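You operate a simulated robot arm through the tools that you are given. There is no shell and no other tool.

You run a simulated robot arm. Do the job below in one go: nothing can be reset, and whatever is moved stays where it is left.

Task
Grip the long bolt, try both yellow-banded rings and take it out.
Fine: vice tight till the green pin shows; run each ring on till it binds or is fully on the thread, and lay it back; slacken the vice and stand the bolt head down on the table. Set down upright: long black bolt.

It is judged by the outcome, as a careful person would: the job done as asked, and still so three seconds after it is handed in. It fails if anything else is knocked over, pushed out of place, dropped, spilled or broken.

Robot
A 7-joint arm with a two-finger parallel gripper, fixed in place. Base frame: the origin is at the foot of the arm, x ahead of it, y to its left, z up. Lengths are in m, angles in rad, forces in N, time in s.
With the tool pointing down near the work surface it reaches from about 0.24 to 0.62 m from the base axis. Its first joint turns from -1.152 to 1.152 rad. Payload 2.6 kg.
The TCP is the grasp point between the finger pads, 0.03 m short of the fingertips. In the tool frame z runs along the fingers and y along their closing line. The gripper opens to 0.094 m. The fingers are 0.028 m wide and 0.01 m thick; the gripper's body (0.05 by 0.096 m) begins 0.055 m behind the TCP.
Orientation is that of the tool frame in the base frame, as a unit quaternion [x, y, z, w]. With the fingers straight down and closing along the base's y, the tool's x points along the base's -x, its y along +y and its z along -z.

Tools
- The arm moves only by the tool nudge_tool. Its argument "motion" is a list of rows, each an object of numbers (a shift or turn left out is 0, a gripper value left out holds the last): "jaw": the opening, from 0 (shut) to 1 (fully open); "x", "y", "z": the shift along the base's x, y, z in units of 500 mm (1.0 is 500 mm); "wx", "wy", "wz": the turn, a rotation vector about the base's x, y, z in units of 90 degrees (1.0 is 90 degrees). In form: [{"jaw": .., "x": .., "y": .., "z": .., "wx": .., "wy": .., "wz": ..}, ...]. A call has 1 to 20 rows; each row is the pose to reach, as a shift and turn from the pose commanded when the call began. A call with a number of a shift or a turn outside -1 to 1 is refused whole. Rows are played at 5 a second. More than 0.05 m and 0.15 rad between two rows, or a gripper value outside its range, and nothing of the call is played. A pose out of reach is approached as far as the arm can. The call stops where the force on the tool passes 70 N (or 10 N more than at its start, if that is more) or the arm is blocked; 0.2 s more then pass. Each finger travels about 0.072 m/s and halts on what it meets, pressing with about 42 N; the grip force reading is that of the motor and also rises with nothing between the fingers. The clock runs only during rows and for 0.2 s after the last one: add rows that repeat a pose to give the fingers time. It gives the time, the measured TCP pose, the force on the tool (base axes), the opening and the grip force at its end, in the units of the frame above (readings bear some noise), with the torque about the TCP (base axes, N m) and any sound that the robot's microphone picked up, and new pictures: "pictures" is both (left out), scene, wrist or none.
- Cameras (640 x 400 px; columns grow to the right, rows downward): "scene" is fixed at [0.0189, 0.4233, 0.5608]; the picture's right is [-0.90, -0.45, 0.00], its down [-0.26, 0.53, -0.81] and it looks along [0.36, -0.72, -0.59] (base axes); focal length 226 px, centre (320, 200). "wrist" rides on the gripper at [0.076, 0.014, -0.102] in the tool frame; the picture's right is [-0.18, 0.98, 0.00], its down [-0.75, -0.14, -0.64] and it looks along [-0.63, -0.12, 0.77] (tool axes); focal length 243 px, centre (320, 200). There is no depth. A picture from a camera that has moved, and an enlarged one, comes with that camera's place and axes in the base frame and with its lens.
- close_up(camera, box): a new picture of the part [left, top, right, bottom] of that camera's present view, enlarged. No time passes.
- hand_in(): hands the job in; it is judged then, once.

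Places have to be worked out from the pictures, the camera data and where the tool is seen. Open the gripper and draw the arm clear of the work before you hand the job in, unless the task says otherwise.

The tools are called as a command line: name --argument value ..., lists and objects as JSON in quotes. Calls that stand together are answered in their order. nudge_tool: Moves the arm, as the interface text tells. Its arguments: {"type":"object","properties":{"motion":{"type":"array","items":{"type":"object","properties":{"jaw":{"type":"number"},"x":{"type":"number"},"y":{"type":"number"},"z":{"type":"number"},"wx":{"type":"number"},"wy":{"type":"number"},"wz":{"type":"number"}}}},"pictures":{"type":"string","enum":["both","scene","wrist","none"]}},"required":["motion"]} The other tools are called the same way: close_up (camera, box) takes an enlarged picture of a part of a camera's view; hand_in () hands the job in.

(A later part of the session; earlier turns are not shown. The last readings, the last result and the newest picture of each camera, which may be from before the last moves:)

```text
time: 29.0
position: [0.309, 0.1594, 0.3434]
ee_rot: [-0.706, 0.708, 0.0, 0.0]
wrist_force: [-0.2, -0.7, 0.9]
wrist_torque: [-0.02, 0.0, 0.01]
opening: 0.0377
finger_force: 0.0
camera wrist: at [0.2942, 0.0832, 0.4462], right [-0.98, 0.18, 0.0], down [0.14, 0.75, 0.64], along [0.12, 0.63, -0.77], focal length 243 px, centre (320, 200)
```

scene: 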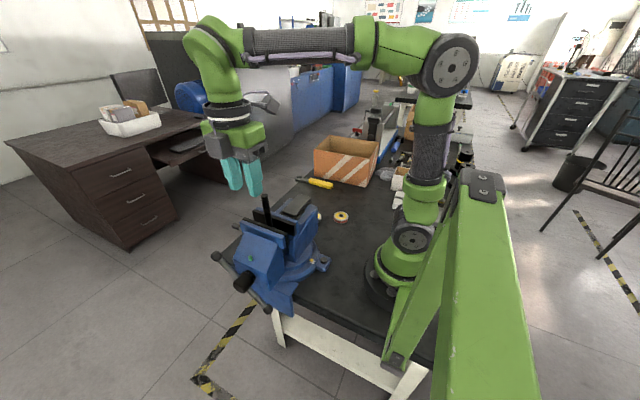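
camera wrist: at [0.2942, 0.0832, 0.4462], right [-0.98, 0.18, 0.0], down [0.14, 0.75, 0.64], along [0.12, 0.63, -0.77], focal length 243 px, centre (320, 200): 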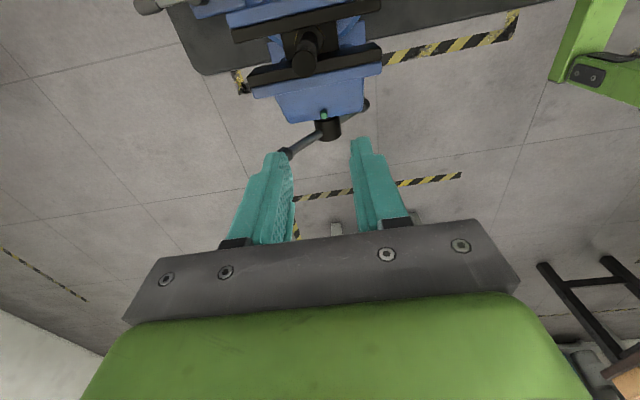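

The fingers closed past ring size (opening 0.0377), so the ring slipped out as I lifted. I'll check where it is now.

close_up --camera "scene" --box '[290, 185, 370, 240]'

close_up --camera "wrist" --box '[210, 120, 430, 260]'

close_up --camera "wrist" --box '[220, 0, 400, 140]'

```text
7.27 times, centred on (330, 212) of scene
camera zoom: at [0.0189, 0.4233, 0.5608], right [-0.9, -0.45, 0.0], down [-0.26, 0.53, -0.81], along [0.36, -0.72, -0.59], focal length 1648 px, centre (247, 109)
```

zoom: 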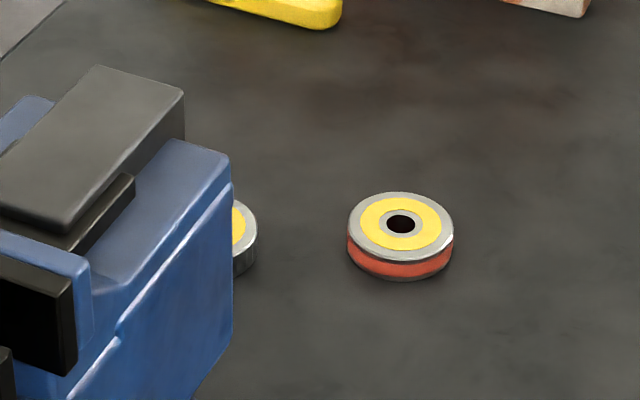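

```text
2.86 times, centred on (320, 190) of wrist
camera zoom: at [0.2942, 0.0832, 0.4462], right [-0.98, 0.18, 0.0], down [0.14, 0.75, 0.64], along [0.12, 0.63, -0.77], focal length 693 px, centre (320, 229)
```

zoom: 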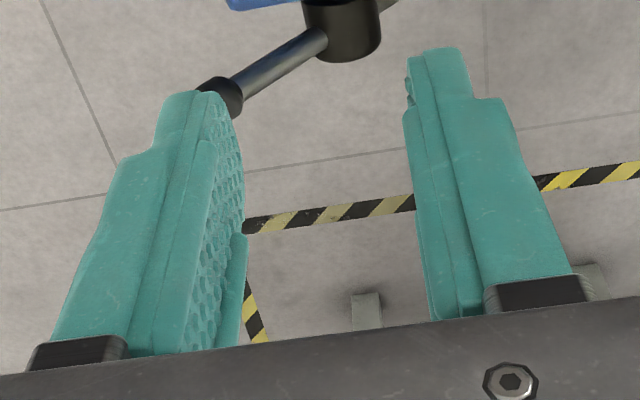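

```text
2.86 times, centred on (310, 70) of wrist
camera zoom: at [0.2942, 0.0832, 0.4462], right [-0.98, 0.18, 0.0], down [0.14, 0.75, 0.64], along [0.12, 0.63, -0.77], focal length 693 px, centre (349, 571)
```

zoom: 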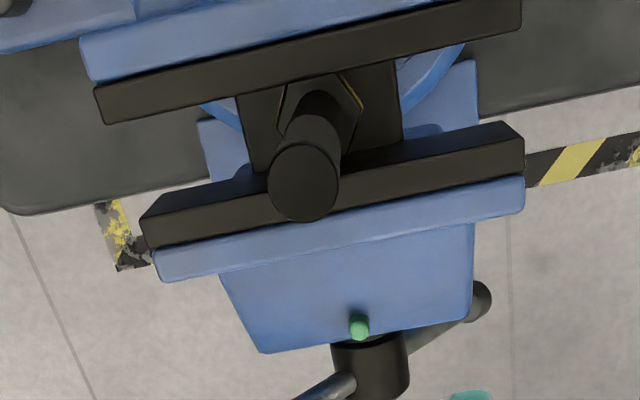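

Ring B is still on the table where it was and undisturbed. The bolt top now measures (0.3105, 0.1133). I'll go back, with the fingertips almost on the table for a deeper grip this time.

nudge_tool --motion '[{"y": -0.09, "x": 0.005, "jaw": 0.7}, {"y": -0.18, "x": 0.01, "jaw": 1}, {"y": -0.27, "x": 0.015, "jaw": 1}, {"y": -0.36, "x": 0.02, "jaw": 1}, {"y": -0.45, "x": 0.025, "jaw": 1}, {"y": -0.54, "x": 0.03, "jaw": 1}, {"y": -0.596, "x": 0.034, "jaw": 1}, {"y": -0.596, "x": 0.034, "z": -0.09, "jaw": 1}, {"y": -0.596, "x": 0.034, "z": -0.18, "jaw": 1}, {"y": -0.596, "x": 0.034, "z": -0.27, "jaw": 1}, {"y": -0.596, "x": 0.034, "z": -0.36, "jaw": 1}, {"y": -0.596, "x": 0.034, "z": -0.45, "jaw": 1}, {"y": -0.596, "x": 0.034, "z": -0.54, "jaw": 1}, {"y": -0.596, "x": 0.034, "z": -0.59, "jaw": 1}, {"y": -0.596, "x": 0.034, "z": -0.59, "jaw": 1}]' --pictures "wrist"

```text
time: 32.2
position: [0.3271, -0.1406, 0.0492]
ee_rot: [-0.706, 0.708, 0.0, 0.0]
wrist_force: [-0.4, -0.3, -0.6]
wrist_torque: [0.02, -0.02, -0.02]
opening: 0.0941
finger_force: 0.0
camera wrist: at [0.3118, -0.2159, 0.1533], right [-0.98, 0.19, 0.0], down [0.14, 0.75, 0.64], along [0.12, 0.63, -0.77], focal length 243 px, centre (320, 200)
```

wrist: 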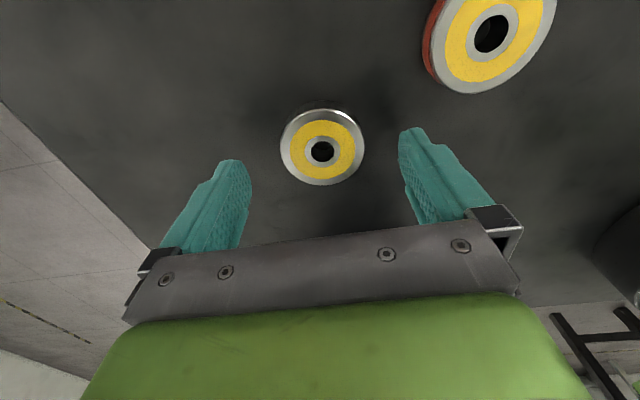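

Ring B is centred under the gripper. I'll lower until the tips are about 1 mm off the table, close fully, and do a small test lift.

nudge_tool --motion '[{"x": -0.002, "y": -0.002, "z": -0.02, "jaw": 1}, {"x": -0.002, "y": -0.002, "z": -0.038, "jaw": 1}, {"x": -0.002, "y": -0.002, "z": -0.038, "jaw": 0.7}, {"x": -0.002, "y": -0.002, "z": -0.038, "jaw": 0.4}, {"x": -0.002, "y": -0.002, "z": -0.038, "jaw": 0.0}, {"x": -0.002, "y": -0.002, "z": -0.038, "jaw": 0.0}, {"x": -0.002, "y": -0.002, "z": -0.038, "jaw": 0.0}, {"x": -0.002, "y": -0.002, "z": -0.038, "jaw": 0.0}]' --pictures "wrist"

```text
time: 34.0
position: [0.3267, -0.1409, 0.0314]
ee_rot: [-0.707, 0.707, 0.0, 0.0]
wrist_force: [0.1, 0.3, 0.0]
wrist_torque: [-0.02, -0.01, -0.03]
opening: 0.0515
finger_force: 42.2
camera wrist: at [0.3118, -0.2166, 0.1347], right [-0.98, 0.18, 0.0], down [0.14, 0.75, 0.64], along [0.12, 0.63, -0.77], focal length 243 px, centre (320, 200)
```

wrist: 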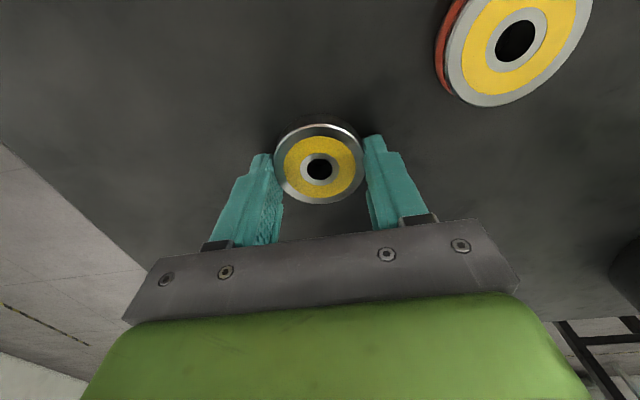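

The grip reads 0.0515 at 42 N again, now with about 13 mm of pad overlap. I'll do a slow 20 mm test lift.

nudge_tool --motion '[{"z": 0.004, "jaw": 0.0}, {"z": 0.01, "jaw": 0.0}, {"z": 0.02, "jaw": 0.0}, {"z": 0.04, "jaw": 0.0}, {"z": 0.04, "jaw": 0.0}]' --pictures "wrist"

```text
time: 35.2
position: [0.3271, -0.143, 0.0512]
ee_rot: [0.707, -0.707, 0.0, 0.0]
wrist_force: [0.8, 0.2, -2.4]
wrist_torque: [-0.02, -0.01, -0.02]
opening: 0.0515
finger_force: 41.8
camera wrist: at [0.312, -0.2174, 0.1541], right [-0.98, 0.18, 0.0], down [0.14, 0.75, 0.64], along [0.12, 0.63, -0.77], focal length 243 px, centre (320, 200)
```

wrist: 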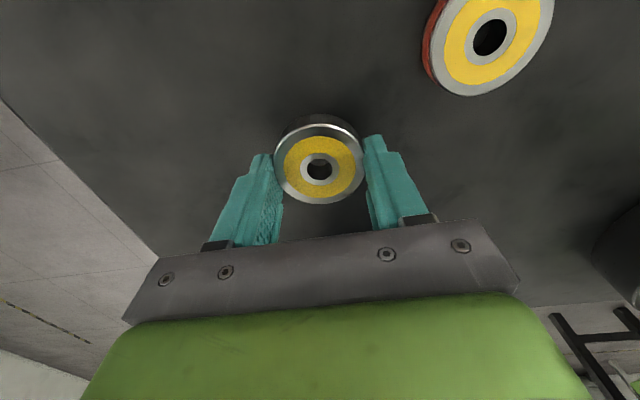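

It holds (2.4 N of ring weight). I'll carry it up and over to directly above the bolt, turning the wrist to yaw +150° on the way for maximum clockwise travel.

nudge_tool --motion '[{"z": 0.084, "jaw": 0}, {"z": 0.168, "jaw": 0}, {"z": 0.252, "jaw": 0}, {"z": 0.336, "jaw": 0}, {"z": 0.42, "jaw": 0}, {"z": 0.504, "jaw": 0}, {"z": 0.588, "jaw": 0}, {"z": 0.588, "y": 0.075, "x": -0.005, "jaw": 0}, {"z": 0.588, "y": 0.15, "x": -0.01, "wz": 0.08, "jaw": 0}, {"z": 0.588, "y": 0.225, "x": -0.015, "wz": 0.16, "jaw": 0}, {"z": 0.588, "y": 0.3, "x": -0.02, "wz": 0.24, "jaw": 0}, {"z": 0.588, "y": 0.375, "x": -0.025, "wz": 0.32, "jaw": 0}, {"z": 0.588, "y": 0.45, "x": -0.028, "wz": 0.4, "jaw": 0}, {"z": 0.588, "y": 0.5096, "x": -0.0314, "wz": 0.48, "jaw": 0}, {"z": 0.588, "y": 0.5096, "x": -0.0314, "wz": 0.57, "jaw": 0}, {"z": 0.588, "y": 0.5096, "x": -0.0314, "wz": 0.667, "jaw": 0}, {"z": 0.588, "y": 0.5096, "x": -0.0314, "wz": 0.667, "jaw": 0}]' --pictures "both"

```text
refused: row 16 steps farther than a row can; nothing moved
```

One step was slightly too large, so I'll re-send with smaller turns.

nudge_tool --motion '[{"z": 0.084, "jaw": 0}, {"z": 0.168, "jaw": 0}, {"z": 0.252, "jaw": 0}, {"z": 0.336, "jaw": 0}, {"z": 0.42, "jaw": 0}, {"z": 0.504, "jaw": 0}, {"z": 0.588, "jaw": 0}, {"z": 0.588, "y": 0.075, "x": -0.005, "jaw": 0}, {"z": 0.588, "y": 0.15, "x": -0.01, "wz": 0.08, "jaw": 0}, {"z": 0.588, "y": 0.225, "x": -0.015, "wz": 0.16, "jaw": 0}, {"z": 0.588, "y": 0.3, "x": -0.02, "wz": 0.25, "jaw": 0}, {"z": 0.588, "y": 0.375, "x": -0.025, "wz": 0.34, "jaw": 0}, {"z": 0.588, "y": 0.45, "x": -0.028, "wz": 0.42, "jaw": 0}, {"z": 0.588, "y": 0.5096, "x": -0.0314, "wz": 0.5, "jaw": 0}, {"z": 0.588, "y": 0.5096, "x": -0.0314, "wz": 0.585, "jaw": 0}, {"z": 0.588, "y": 0.5096, "x": -0.0314, "wz": 0.667, "jaw": 0}, {"z": 0.588, "y": 0.5096, "x": -0.0314, "wz": 0.667, "jaw": 0}]' --pictures "both"

```text
time: 38.8
position: [0.3104, 0.1128, 0.344]
ee_rot: [0.966, -0.258, 0.0, 0.0]
wrist_force: [0.2, -0.1, -2.1]
wrist_torque: [0.0, 0.0, 0.03]
opening: 0.0516
finger_force: 41.5
camera wrist: at [0.3697, 0.0631, 0.4473], right [-0.65, -0.76, 0.0], down [-0.58, 0.5, 0.64], along [-0.49, 0.42, -0.77], focal length 243 px, centre (320, 200)
```

scene: 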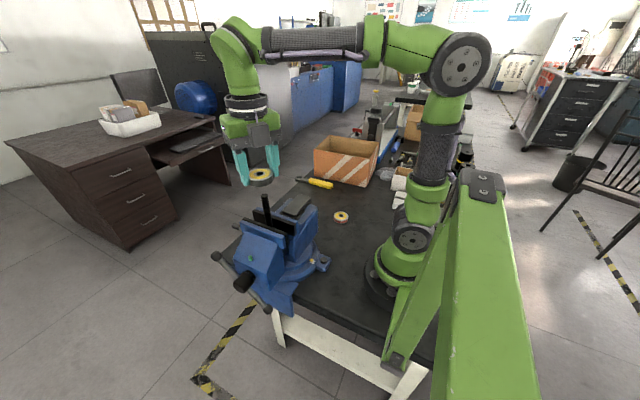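
wrist: 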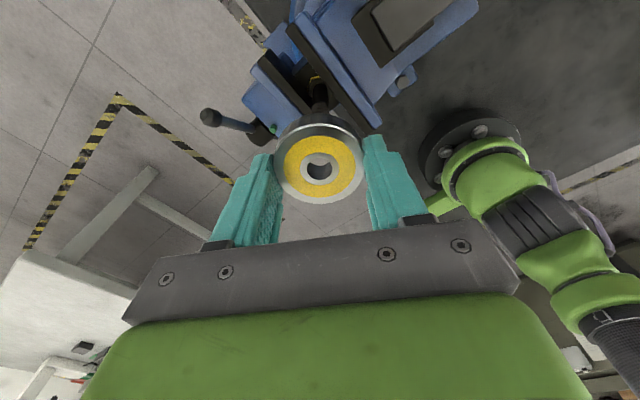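

close_up --camera "scene" --box '[230, 140, 310, 220]'

close_up --camera "wrist" --box '[250, 80, 390, 210]'

```text
5.00 times, centred on (270, 180) of scene
camera zoom: at [0.0189, 0.4233, 0.5608], right [-0.9, -0.45, 0.0], down [-0.26, 0.53, -0.81], along [0.36, -0.72, -0.59], focal length 1133 px, centre (570, 300)
```

zoom: 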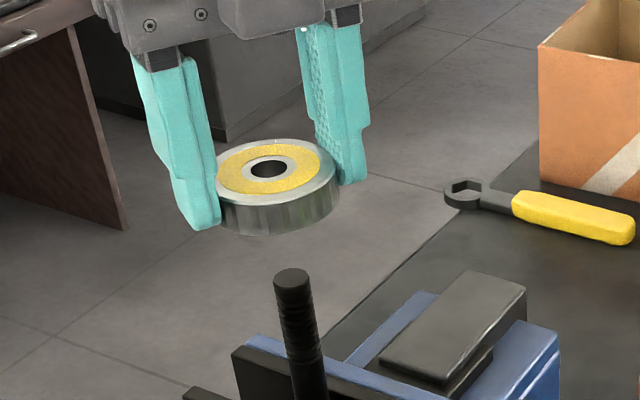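

```text
3.08 times, centred on (320, 145) of wrist
camera zoom: at [0.3697, 0.0631, 0.4473], right [-0.65, -0.76, 0.0], down [-0.58, 0.5, 0.64], along [-0.49, 0.42, -0.77], focal length 746 px, centre (320, 369)
```

zoom: 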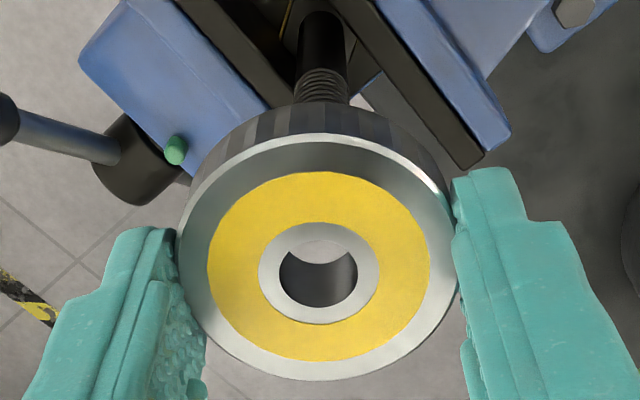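

The ring hole and bolt axis agree within about 1 mm in both views. I'll lower the ring slowly to touch the bolt's tip and watch the force.

nudge_tool --motion '[{"x": -0.001, "z": -0.03}, {"x": -0.001, "z": -0.06}, {"x": -0.001, "z": -0.074}, {"x": -0.001, "z": -0.077}, {"x": -0.001, "z": -0.08}, {"x": -0.001, "z": -0.083}, {"x": -0.001, "z": -0.083}]' --pictures "both"

```text
time: 40.4
position: [0.311, 0.1142, 0.3058]
ee_rot: [0.966, -0.259, 0.003, -0.001]
wrist_force: [-3.7, -1.1, 29.9]
wrist_torque: [-0.21, 0.14, -0.06]
opening: 0.0518
finger_force: 41.5
camera wrist: at [0.3692, 0.0635, 0.4081], right [-0.65, -0.76, 0.0], down [-0.59, 0.5, 0.64], along [-0.48, 0.42, -0.77], focal length 243 px, centre (320, 200)
```

scene: 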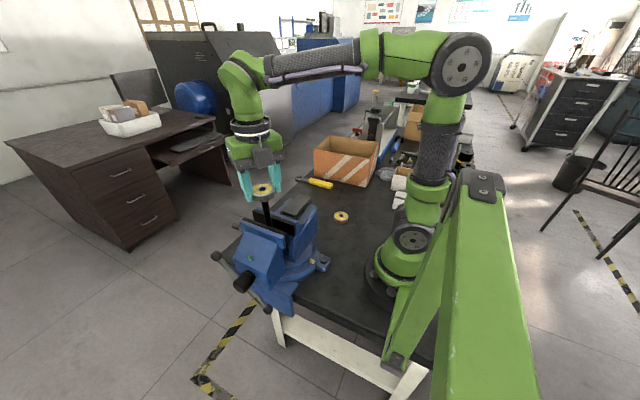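
wrist: 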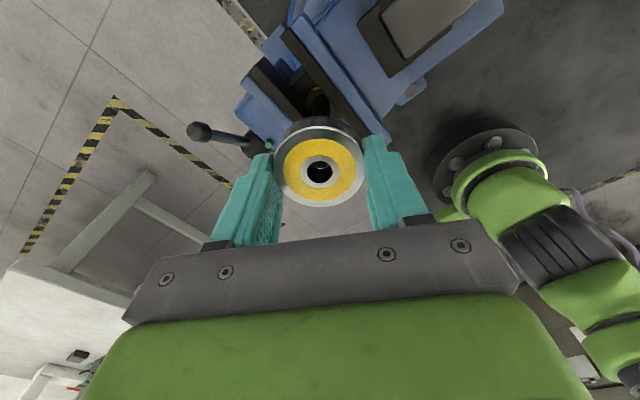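

Contact: about 30 N upward at z 0.306. I'll check the alignment in close-up before turning.

close_up --camera "scene" --box '[235, 165, 305, 225]'

close_up --camera "wrist" --box '[270, 80, 370, 210]'

```text
6.67 times, centred on (270, 195) of scene
camera zoom: at [0.0188, 0.4232, 0.5608], right [-0.9, -0.45, 0.0], down [-0.26, 0.53, -0.81], along [0.36, -0.72, -0.59], focal length 1510 px, centre (653, 233)
```

zoom: 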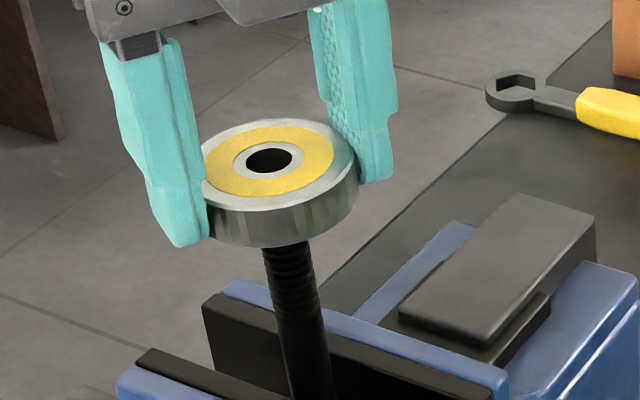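

```text
3.08 times, centred on (320, 145) of wrist
camera zoom: at [0.3692, 0.0635, 0.4081], right [-0.65, -0.76, 0.0], down [-0.59, 0.5, 0.64], along [-0.48, 0.42, -0.77], focal length 746 px, centre (320, 369)
```

zoom: 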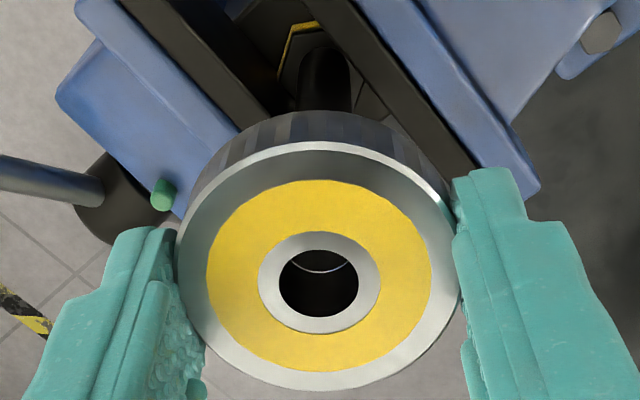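

The hole and bolt axis line up within a millimetre. I'll ease the downward push to about 10 N and turn clockwise 90° to see whether the thread catches.

nudge_tool --motion '[{"z": 0.003}, {"z": 0.003, "wz": -0.09}, {"z": 0.003, "wz": -0.18}, {"z": 0.003, "wz": -0.27}, {"z": 0.003, "wz": -0.36}, {"z": 0.003, "wz": -0.45}, {"z": 0.003, "wz": -0.54}, {"z": 0.003, "wz": -0.63}, {"z": 0.003, "wz": -0.72}, {"z": 0.003, "wz": -0.81}, {"z": 0.003, "wz": -0.9}, {"z": 0.003, "wz": -0.99}, {"z": 0.003, "wz": -0.99}]' --pictures "both"

```text
time: 43.2
position: [0.3087, 0.1131, 0.3048]
ee_rot: [-0.506, 0.863, 0.001, -0.002]
wrist_force: [2.2, 2.8, -28.8]
wrist_torque: [0.26, -0.32, 0.08]
opening: 0.0514
finger_force: 42.0
camera wrist: at [0.2601, 0.0543, 0.4077], right [-0.77, 0.64, 0.0], down [0.49, 0.59, 0.64], along [0.41, 0.49, -0.77], focal length 243 px, centre (320, 200)
```

scene: 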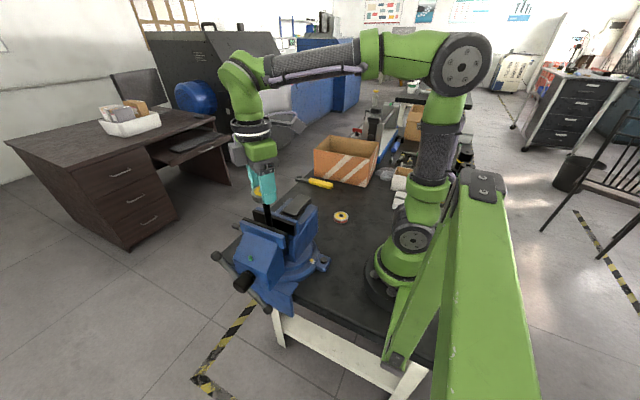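
wrist: 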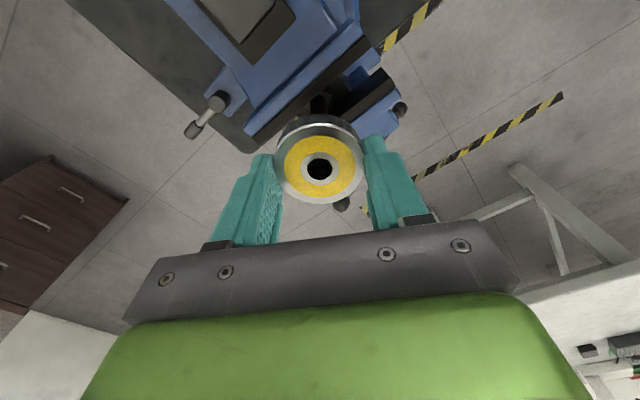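

The tool is now being pulled down at 29 N, so the thread has engaged. I'll lower 2 mm to find where the pull balances, which gives me the pitch.

nudge_tool --motion '[{"z": -0.002}, {"z": -0.004}, {"z": -0.004}]' --pictures "none"

close_up --camera "scene" --box '[235, 165, 305, 225]'

```text
time: 44.0
position: [0.31, 0.113, 0.3043]
ee_rot: [-0.506, 0.863, 0.0, 0.001]
wrist_force: [-8.7, -3.2, 4.6]
wrist_torque: [-0.59, 0.98, -0.03]
opening: 0.0516
finger_force: 41.9
```

```text
6.67 times, centred on (270, 195) of scene
camera zoom: at [0.0189, 0.4232, 0.5608], right [-0.9, -0.45, 0.0], down [-0.26, 0.53, -0.81], along [0.36, -0.72, -0.59], focal length 1510 px, centre (653, 233)
```

zoom: 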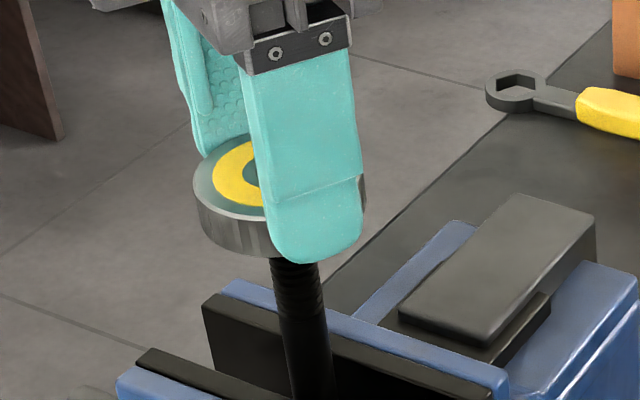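

Force balanced near a commanded z of 0.303. I'll turn another 90° while lowering 1 mm and read the force again.

nudge_tool --motion '[{"z": -0.0002, "wz": -0.09}, {"z": -0.0004, "wz": -0.18}, {"z": -0.0006, "wz": -0.27}, {"z": -0.0008, "wz": -0.36}, {"z": -0.001, "wz": -0.45}, {"z": -0.0012, "wz": -0.54}, {"z": -0.0014, "wz": -0.63}, {"z": -0.0016, "wz": -0.72}, {"z": -0.0018, "wz": -0.81}, {"z": -0.0019, "wz": -0.9}, {"z": -0.002, "wz": -0.99}, {"z": -0.002, "wz": -0.99}]' --pictures "wrist"

```text
time: 46.6
position: [0.3093, 0.1129, 0.3024]
ee_rot: [0.245, 0.97, -0.002, -0.002]
wrist_force: [3.5, -4.2, -29.0]
wrist_torque: [-0.15, -0.35, 0.08]
opening: 0.0512
finger_force: 42.4
camera wrist: at [0.2499, 0.1625, 0.4049], right [0.63, 0.78, 0.0], down [0.6, -0.48, 0.64], along [0.5, -0.41, -0.77], focal length 243 px, centre (320, 200)
```

wrist: 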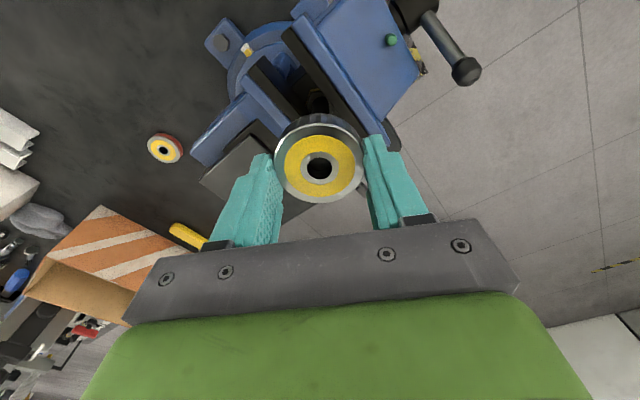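

close_up --camera "wrist" --box '[270, 80, 370, 210]'

close_up --camera "scene" --box '[235, 165, 305, 225]'

```text
3.08 times, centred on (320, 145) of wrist
camera zoom: at [0.2499, 0.1625, 0.4049], right [0.63, 0.78, 0.0], down [0.6, -0.48, 0.64], along [0.5, -0.41, -0.77], focal length 746 px, centre (320, 369)
```

zoom: 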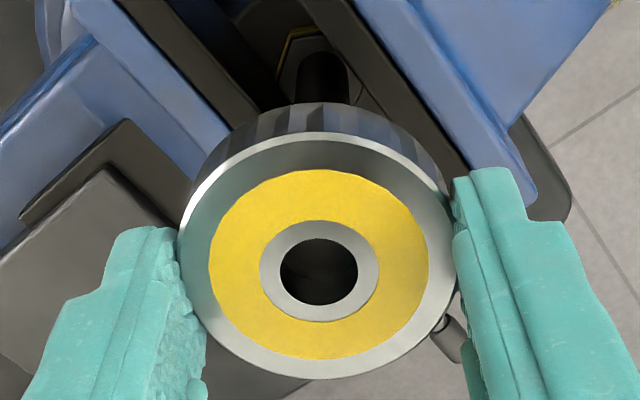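

```text
6.67 times, centred on (270, 195) of scene
camera zoom: at [0.019, 0.4233, 0.5608], right [-0.9, -0.45, 0.0], down [-0.26, 0.53, -0.81], along [0.36, -0.72, -0.59], focal length 1510 px, centre (653, 233)
```

zoom: 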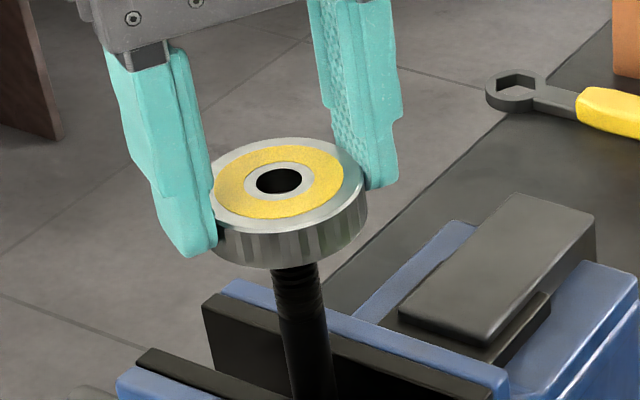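

The ring has come down about 7 mm over the half turn, sliding roughly 4 mm in my fingers, so the thread lead is coarse (around 14–15 mm per turn). I'll regrip 12 mm lower and turn another 90° while following it down.

nudge_tool --motion '[{"jaw": 0.66}, {"jaw": 0.66}, {"z": -0.012, "jaw": 0.66}, {"z": -0.024, "jaw": 0.66}, {"z": -0.024, "jaw": 0.3}, {"z": -0.024, "jaw": 0.0}, {"z": -0.024, "jaw": 0.0}]' --pictures "both"

```text
time: 48.2
position: [0.3099, 0.1131, 0.2917]
ee_rot: [0.245, 0.969, 0.0, 0.0]
wrist_force: [-3.7, -5.5, 5.2]
wrist_torque: [-0.42, 0.43, -0.02]
opening: 0.0516
finger_force: 41.8
camera wrist: at [0.2496, 0.1625, 0.394], right [0.63, 0.78, 0.0], down [0.6, -0.48, 0.64], along [0.5, -0.4, -0.77], focal length 243 px, centre (320, 200)
```

scene: 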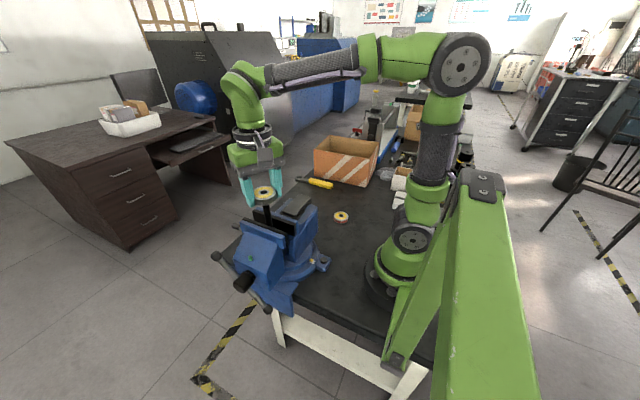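
wrist: 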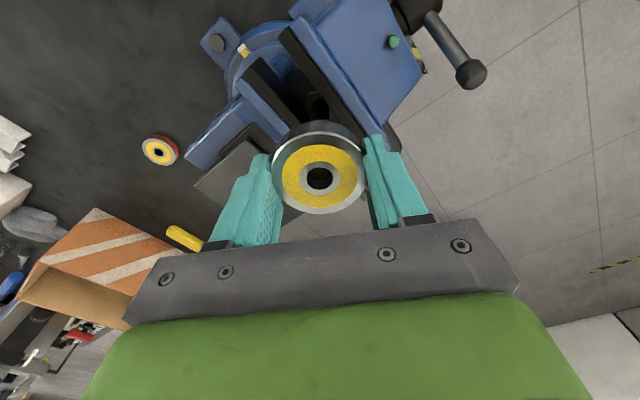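

Regripped with low forces. Now another 90° clockwise while following it down 3.6 mm.

nudge_tool --motion '[{"z": -0.0006, "wz": -0.09}, {"z": -0.0013, "wz": -0.18}, {"z": -0.002, "wz": -0.27}, {"z": -0.0026, "wz": -0.36}, {"z": -0.0033, "wz": -0.45}, {"z": -0.0039, "wz": -0.54}, {"z": -0.0046, "wz": -0.63}, {"z": -0.0052, "wz": -0.72}, {"z": -0.0059, "wz": -0.81}, {"z": -0.0065, "wz": -0.9}, {"z": -0.0072, "wz": -0.99}, {"z": -0.0072, "wz": -0.99}]' --pictures "both"

close_up --camera "scene" --box '[235, 165, 305, 225]'

close_up --camera "wrist" --box '[270, 80, 370, 210]'

```text
time: 50.8
position: [0.3108, 0.1128, 0.2874]
ee_rot: [0.854, 0.52, 0.001, 0.002]
wrist_force: [2.5, -7.8, 8.3]
wrist_torque: [-0.55, -0.3, -0.06]
opening: 0.0516
finger_force: 41.6
camera wrist: at [0.3582, 0.175, 0.3896], right [0.79, -0.62, 0.0], down [-0.47, -0.6, 0.64], along [-0.4, -0.51, -0.77], focal length 243 px, centre (320, 200)
```

scene: 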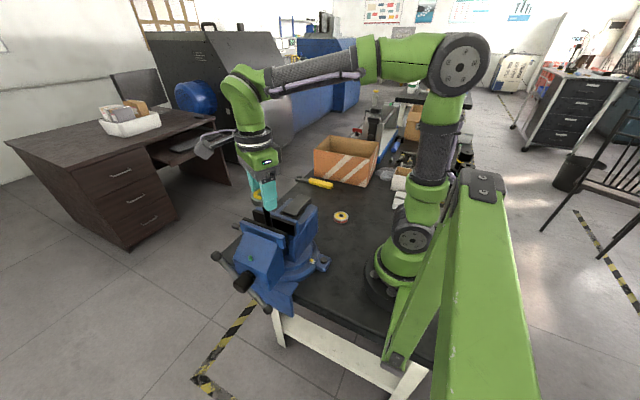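
wrist: 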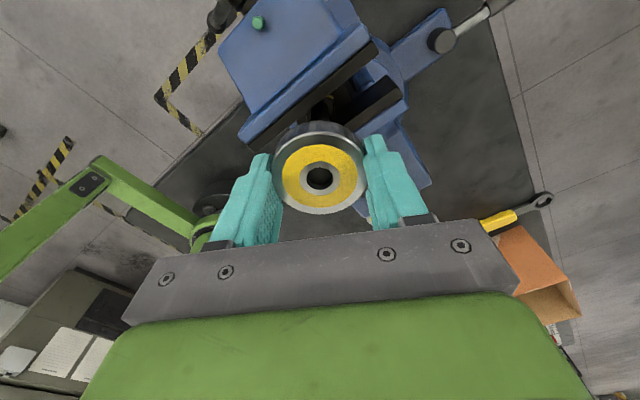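

```text
6.67 times, centred on (270, 195) of scene
camera zoom: at [0.0189, 0.4232, 0.5608], right [-0.9, -0.45, 0.0], down [-0.26, 0.53, -0.81], along [0.36, -0.72, -0.59], focal length 1510 px, centre (653, 233)
```

zoom: 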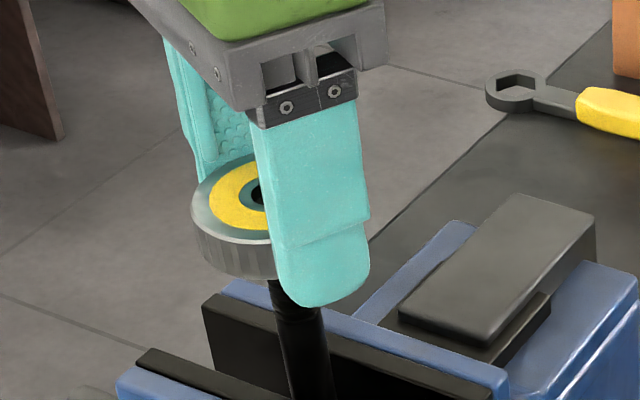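

```text
3.08 times, centred on (320, 145) of wrist
camera zoom: at [0.3582, 0.175, 0.3896], right [0.79, -0.62, 0.0], down [-0.47, -0.6, 0.64], along [-0.4, -0.51, -0.77], focal length 746 px, centre (320, 369)
```

zoom: 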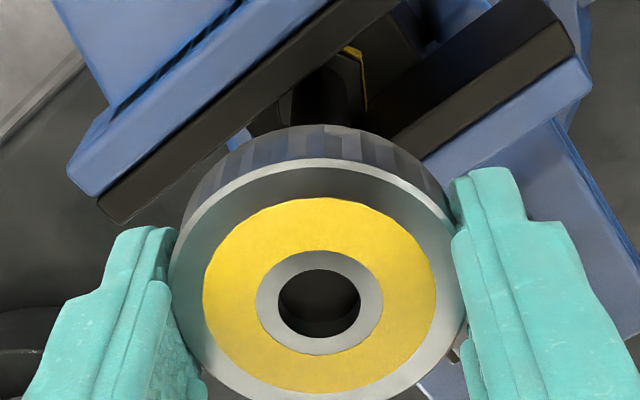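

Torque stays low and the balance suggests about 3.5 mm per quarter turn. I'm at yaw −117°, so I'll release, wind the wrist back, regrip and continue clockwise.

nudge_tool --motion '[{"jaw": 0.66}, {"jaw": 0.66}, {"wz": 0.09, "jaw": 0.66}, {"wz": 0.18, "jaw": 0.66}, {"wz": 0.27, "jaw": 0.66}, {"wz": 0.36, "jaw": 0.66}, {"wz": 0.45, "jaw": 0.66}, {"wz": 0.54, "jaw": 0.66}, {"wz": 0.63, "jaw": 0.66}, {"wz": 0.72, "jaw": 0.66}, {"wz": 0.81, "jaw": 0.66}, {"wz": 0.9, "jaw": 0.66}, {"wz": 0.99, "jaw": 0.66}]' --pictures "scene"

close_up --camera "scene" --box '[235, 165, 305, 225]'

```text
time: 53.6
position: [0.3102, 0.1138, 0.287]
ee_rot: [0.243, 0.97, -0.001, 0.001]
wrist_force: [-0.8, -0.5, 0.4]
wrist_torque: [-0.03, 0.0, -0.01]
opening: 0.0621
finger_force: 0.0
```

scene: 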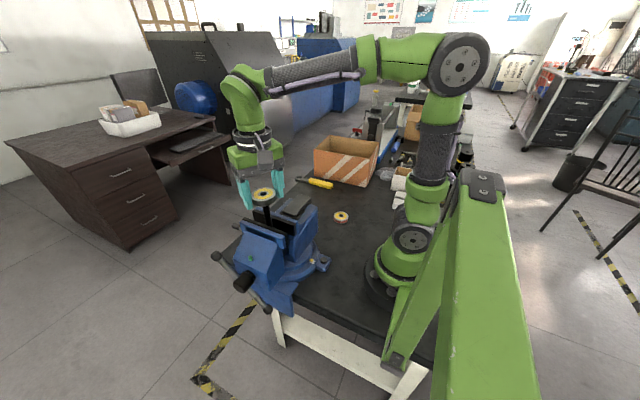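

```text
6.67 times, centred on (270, 195) of scene
camera zoom: at [0.0189, 0.4233, 0.5608], right [-0.9, -0.45, 0.0], down [-0.26, 0.53, -0.81], along [0.36, -0.72, -0.59], focal length 1510 px, centre (653, 233)
```

zoom: 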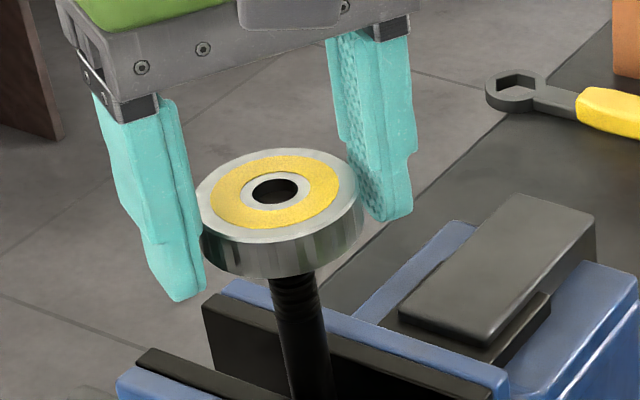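

The ring stays on its thread when released. I'll wind back further, regrip and turn on.

nudge_tool --motion '[{"wz": 0.09, "jaw": 0.66}, {"wz": 0.18, "jaw": 0.66}, {"wz": 0.27, "jaw": 0.66}, {"wz": 0.36, "jaw": 0.66}, {"wz": 0.45, "jaw": 0.66}, {"wz": 0.54, "jaw": 0.66}, {"wz": 0.63, "jaw": 0.66}, {"wz": 0.72, "jaw": 0.66}, {"wz": 0.72, "jaw": 0.3}, {"wz": 0.72, "jaw": 0.0}, {"wz": 0.72, "jaw": 0.0}, {"wz": 0.63, "z": -0.0007, "jaw": 0.0}, {"wz": 0.54, "z": -0.0013, "jaw": 0.0}, {"wz": 0.45, "z": -0.002, "jaw": 0.0}, {"wz": 0.36, "z": -0.0026, "jaw": 0.0}, {"wz": 0.27, "z": -0.0033, "jaw": 0.0}, {"wz": 0.18, "z": -0.004, "jaw": 0.0}, {"wz": 0.09, "z": -0.0046, "jaw": 0.0}, {"wz": 0.0, "z": -0.0052, "jaw": 0.0}]' --pictures "scene"

close_up --camera "scene" --box '[235, 165, 305, 225]'

close_up --camera "wrist" --box '[270, 80, 370, 210]'

```text
time: 57.6
position: [0.3094, 0.1128, 0.2834]
ee_rot: [0.245, 0.969, 0.0, 0.0]
wrist_force: [1.8, -2.0, 4.3]
wrist_torque: [-0.32, -0.28, 0.02]
opening: 0.0521
finger_force: 41.7
```

scene: 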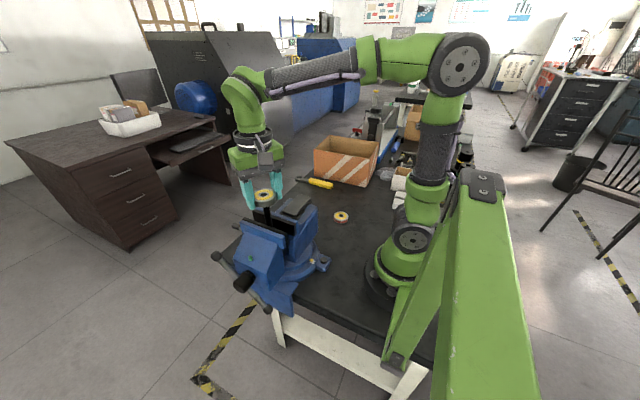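

```text
6.67 times, centred on (270, 195) of scene
camera zoom: at [0.0189, 0.4232, 0.5608], right [-0.9, -0.45, 0.0], down [-0.26, 0.53, -0.81], along [0.36, -0.72, -0.59], focal length 1510 px, centre (653, 233)
```

zoom: 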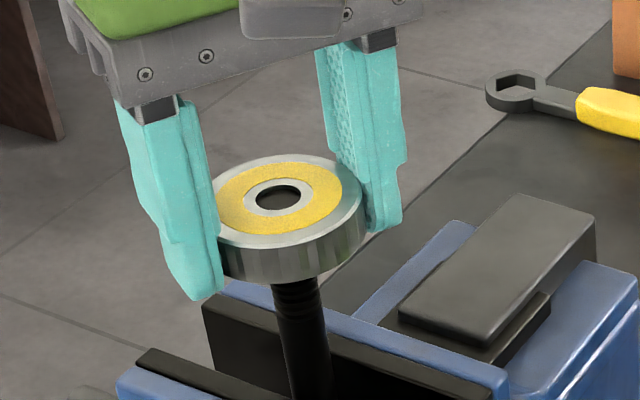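

```text
3.08 times, centred on (320, 145) of wrist
camera zoom: at [0.25, 0.1624, 0.3871], right [0.63, 0.78, 0.0], down [0.6, -0.48, 0.64], along [0.5, -0.4, -0.77], focal length 746 px, centre (320, 369)
```

zoom: 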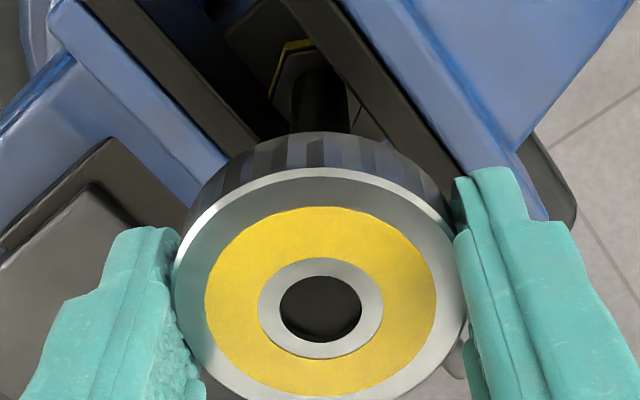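

The bolt tip is now almost flush with the ring's upper face. I'll turn on another 90°, release and wind back part way.

nudge_tool --motion '[{"wz": -0.09, "z": -0.0006}, {"wz": -0.18, "z": -0.0013}, {"wz": -0.27, "z": -0.0019}, {"wz": -0.36, "z": -0.0026}, {"wz": -0.45, "z": -0.0032}, {"wz": -0.54, "z": -0.0038}, {"wz": -0.63, "z": -0.0045}, {"wz": -0.72, "z": -0.0051}, {"wz": -0.81, "z": -0.0058}, {"wz": -0.9, "z": -0.0064}, {"wz": -0.99, "z": -0.007}, {"wz": -0.99, "z": -0.007}]' --pictures "scene"

close_up --camera "wrist" --box '[270, 80, 370, 210]'

```text
time: 60.2
position: [0.3091, 0.1137, 0.281]
ee_rot: [0.855, 0.519, 0.0, -0.001]
wrist_force: [1.4, -4.7, -1.3]
wrist_torque: [-0.51, -0.19, -0.02]
opening: 0.0518
finger_force: 42.2
```

scene: 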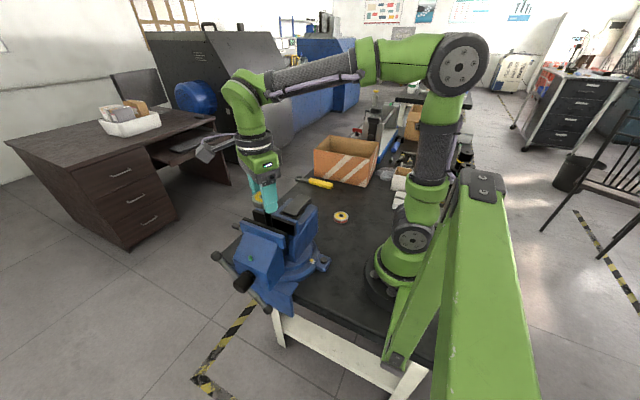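

```text
3.08 times, centred on (320, 145) of wrist
camera zoom: at [0.3581, 0.1752, 0.3831], right [0.79, -0.62, 0.0], down [-0.47, -0.6, 0.64], along [-0.4, -0.51, -0.77], focal length 746 px, centre (320, 369)
```

zoom: 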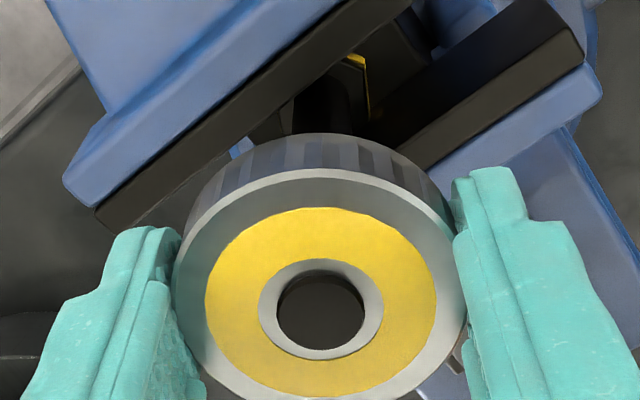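

The ring turns freely with no binding and now seems fully on, with the bolt tip at its upper face. I'll give it another turn to be sure it's wholly on the thread, winding back first.

nudge_tool --motion '[{"jaw": 0.66}, {"jaw": 0.66}, {"wz": 0.09, "jaw": 0.66}, {"wz": 0.18, "jaw": 0.66}, {"wz": 0.27, "jaw": 0.66}, {"wz": 0.36, "jaw": 0.66}, {"wz": 0.45, "jaw": 0.66}, {"wz": 0.54, "jaw": 0.66}, {"wz": 0.63, "jaw": 0.66}, {"wz": 0.72, "jaw": 0.66}, {"wz": 0.81, "jaw": 0.66}, {"wz": 0.9, "jaw": 0.66}, {"wz": 0.99, "jaw": 0.66}]' --pictures "wrist"

close_up --camera "scene" --box '[235, 165, 305, 225]'

close_up --camera "wrist" --box '[270, 80, 370, 210]'

```text
time: 63.0
position: [0.3082, 0.113, 0.2801]
ee_rot: [0.242, 0.97, 0.0, 0.0]
wrist_force: [-0.6, 0.4, -0.2]
wrist_torque: [0.01, 0.0, -0.02]
opening: 0.0619
finger_force: 0.1
camera wrist: at [0.2493, 0.1626, 0.3836], right [0.62, 0.78, 0.0], down [0.6, -0.48, 0.64], along [0.5, -0.4, -0.77], focal length 243 px, centre (320, 200)
```

wrist: 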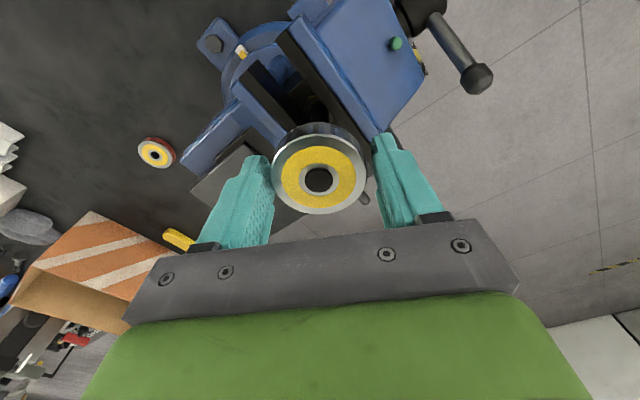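

```text
6.67 times, centred on (270, 195) of scene
camera zoom: at [0.0189, 0.4233, 0.5608], right [-0.9, -0.45, 0.0], down [-0.26, 0.53, -0.81], along [0.36, -0.72, -0.59], focal length 1510 px, centre (653, 233)
```

zoom: 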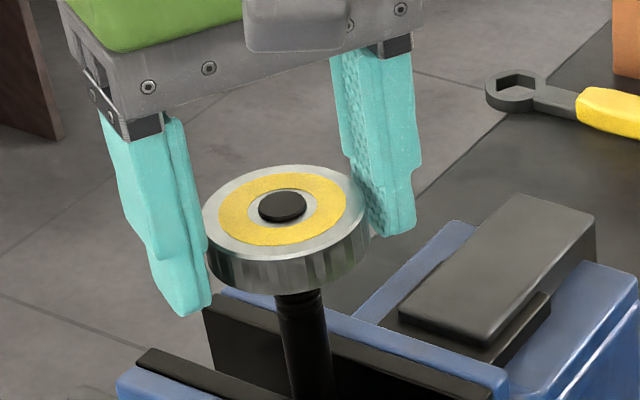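

```text
3.08 times, centred on (320, 145) of wrist
camera zoom: at [0.2493, 0.1626, 0.3836], right [0.62, 0.78, 0.0], down [0.6, -0.48, 0.64], along [0.5, -0.4, -0.77], focal length 746 px, centre (320, 369)
```

zoom: 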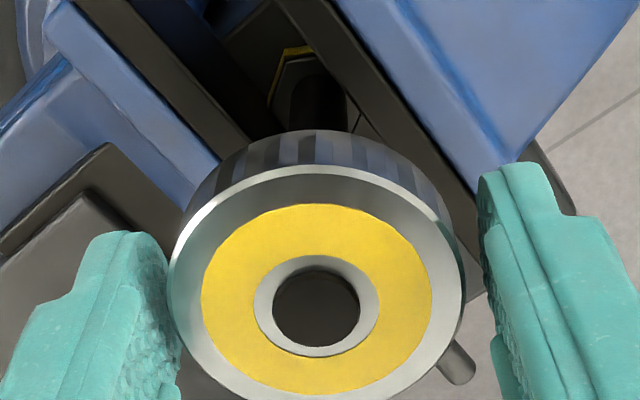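

close_up --camera "scene" --box '[255, 185, 295, 225]'

```text
10.00 times, centred on (275, 205) of scene
camera zoom: at [0.0189, 0.4233, 0.5608], right [-0.9, -0.45, 0.0], down [-0.26, 0.53, -0.81], along [0.36, -0.72, -0.59], focal length 2265 px, centre (770, 150)
```

zoom: 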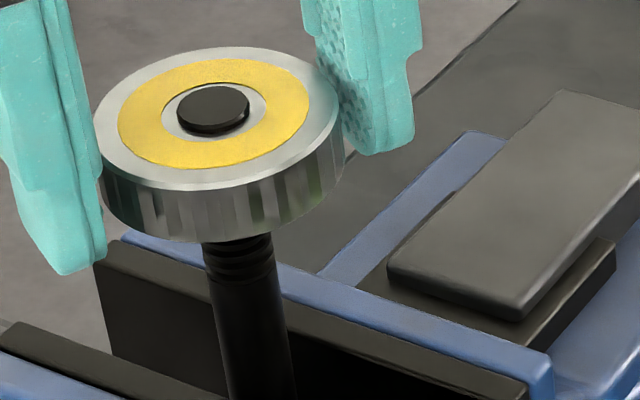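

About 11 mm of thread remains below the ring and the tip just protrudes above it. I'll regrip and turn about 65° plus 80° more so it's unmistakably fully on the thread.

nudge_tool --motion '[{"wz": 0.09, "jaw": 0.66}, {"wz": 0.18, "jaw": 0.66}, {"wz": 0.27, "jaw": 0.66}, {"wz": 0.36, "jaw": 0.66}, {"wz": 0.45, "jaw": 0.66}, {"wz": 0.54, "jaw": 0.66}, {"wz": 0.63, "jaw": 0.66}, {"wz": 0.72, "jaw": 0.66}, {"wz": 0.72, "jaw": 0.3}, {"wz": 0.72, "jaw": 0.0}, {"wz": 0.72, "jaw": 0.0}, {"wz": 0.63, "z": -0.0007, "jaw": 0.0}, {"wz": 0.54, "z": -0.0013, "jaw": 0.0}, {"wz": 0.45, "z": -0.002, "jaw": 0.0}, {"wz": 0.36, "z": -0.0026, "jaw": 0.0}, {"wz": 0.27, "z": -0.0033, "jaw": 0.0}, {"wz": 0.18, "z": -0.004, "jaw": 0.0}, {"wz": 0.09, "z": -0.0046, "jaw": 0.0}, {"wz": 0.0, "z": -0.0052, "jaw": 0.0}]' --pictures "scene"

close_up --camera "scene" --box '[255, 185, 295, 225]'

```text
time: 67.0
position: [0.3103, 0.1128, 0.2771]
ee_rot: [0.245, 0.97, -0.001, 0.0]
wrist_force: [6.1, -7.7, -10.9]
wrist_torque: [-0.61, -0.74, 0.07]
opening: 0.0524
finger_force: 41.6
```

scene: 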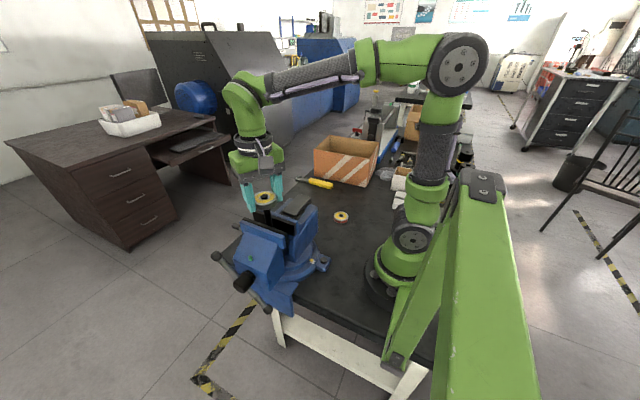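

```text
10.00 times, centred on (275, 205) of scene
camera zoom: at [0.019, 0.4233, 0.5608], right [-0.9, -0.45, 0.0], down [-0.26, 0.53, -0.81], along [0.36, -0.72, -0.59], focal length 2265 px, centre (770, 150)
```

zoom: 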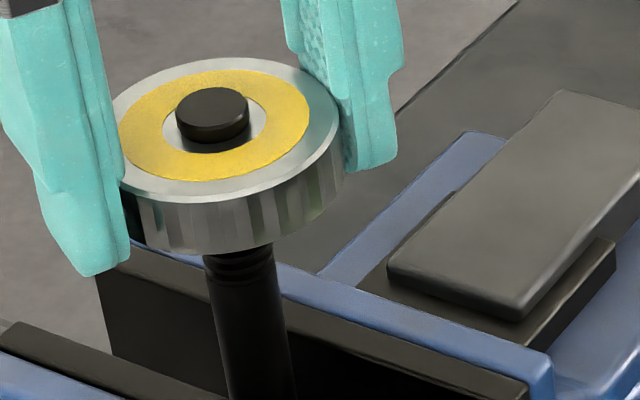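

No binding, and the tip stands about 4 mm proud. One more quarter turn keeps it well on the thread and leaves the wrist at the far end for unwinding.

nudge_tool --motion '[{"wz": -0.09, "z": -0.001}, {"wz": -0.18, "z": -0.0019}, {"wz": -0.27, "z": -0.0027}, {"wz": -0.36, "z": -0.0035}, {"wz": -0.45, "z": -0.0042}, {"wz": -0.54, "z": -0.0049}, {"wz": -0.63, "z": -0.0056}, {"wz": -0.72, "z": -0.0063}, {"wz": -0.81, "z": -0.007}, {"wz": -0.9, "z": -0.0077}, {"wz": -0.99, "z": -0.0084}, {"wz": -0.99, "z": -0.0084}]' --pictures "scene"

close_up --camera "scene" --box '[255, 185, 295, 225]'

close_up --camera "wrist" --box '[270, 80, 370, 210]'

```text
time: 69.6
position: [0.3101, 0.1138, 0.2743]
ee_rot: [0.855, 0.519, 0.002, -0.001]
wrist_force: [0.3, 5.2, 3.2]
wrist_torque: [0.74, 0.07, -0.08]
opening: 0.0518
finger_force: 42.1
```

scene: 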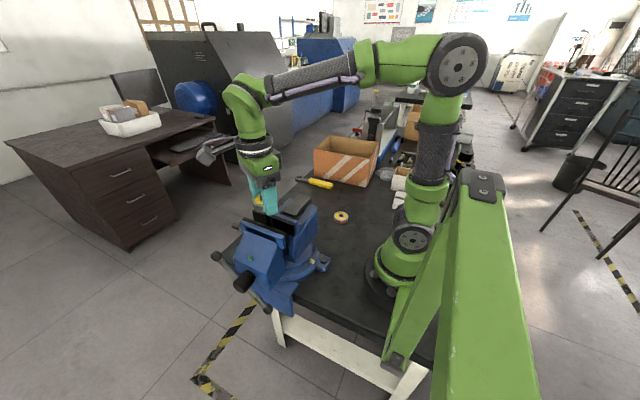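

```text
10.00 times, centred on (275, 205) of scene
camera zoom: at [0.0189, 0.4233, 0.5608], right [-0.9, -0.45, 0.0], down [-0.26, 0.53, -0.81], along [0.36, -0.72, -0.59], focal length 2265 px, centre (770, 150)
```

zoom: 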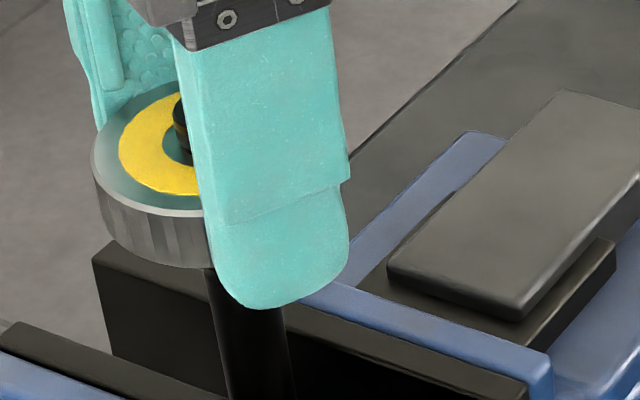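

```text
3.08 times, centred on (320, 145) of wrist
camera zoom: at [0.3582, 0.1758, 0.3771], right [0.79, -0.62, 0.0], down [-0.47, -0.6, 0.64], along [-0.39, -0.5, -0.77], focal length 746 px, centre (320, 369)
```

zoom: 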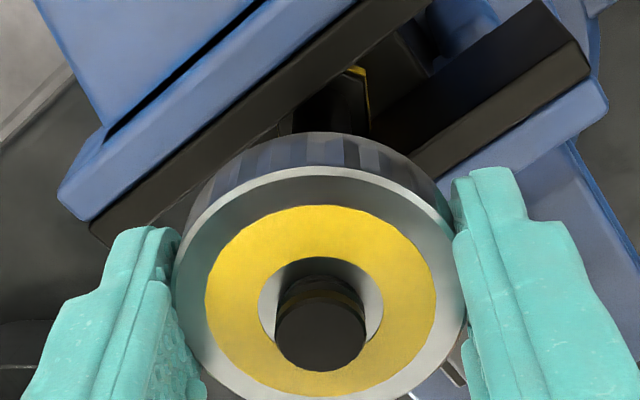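

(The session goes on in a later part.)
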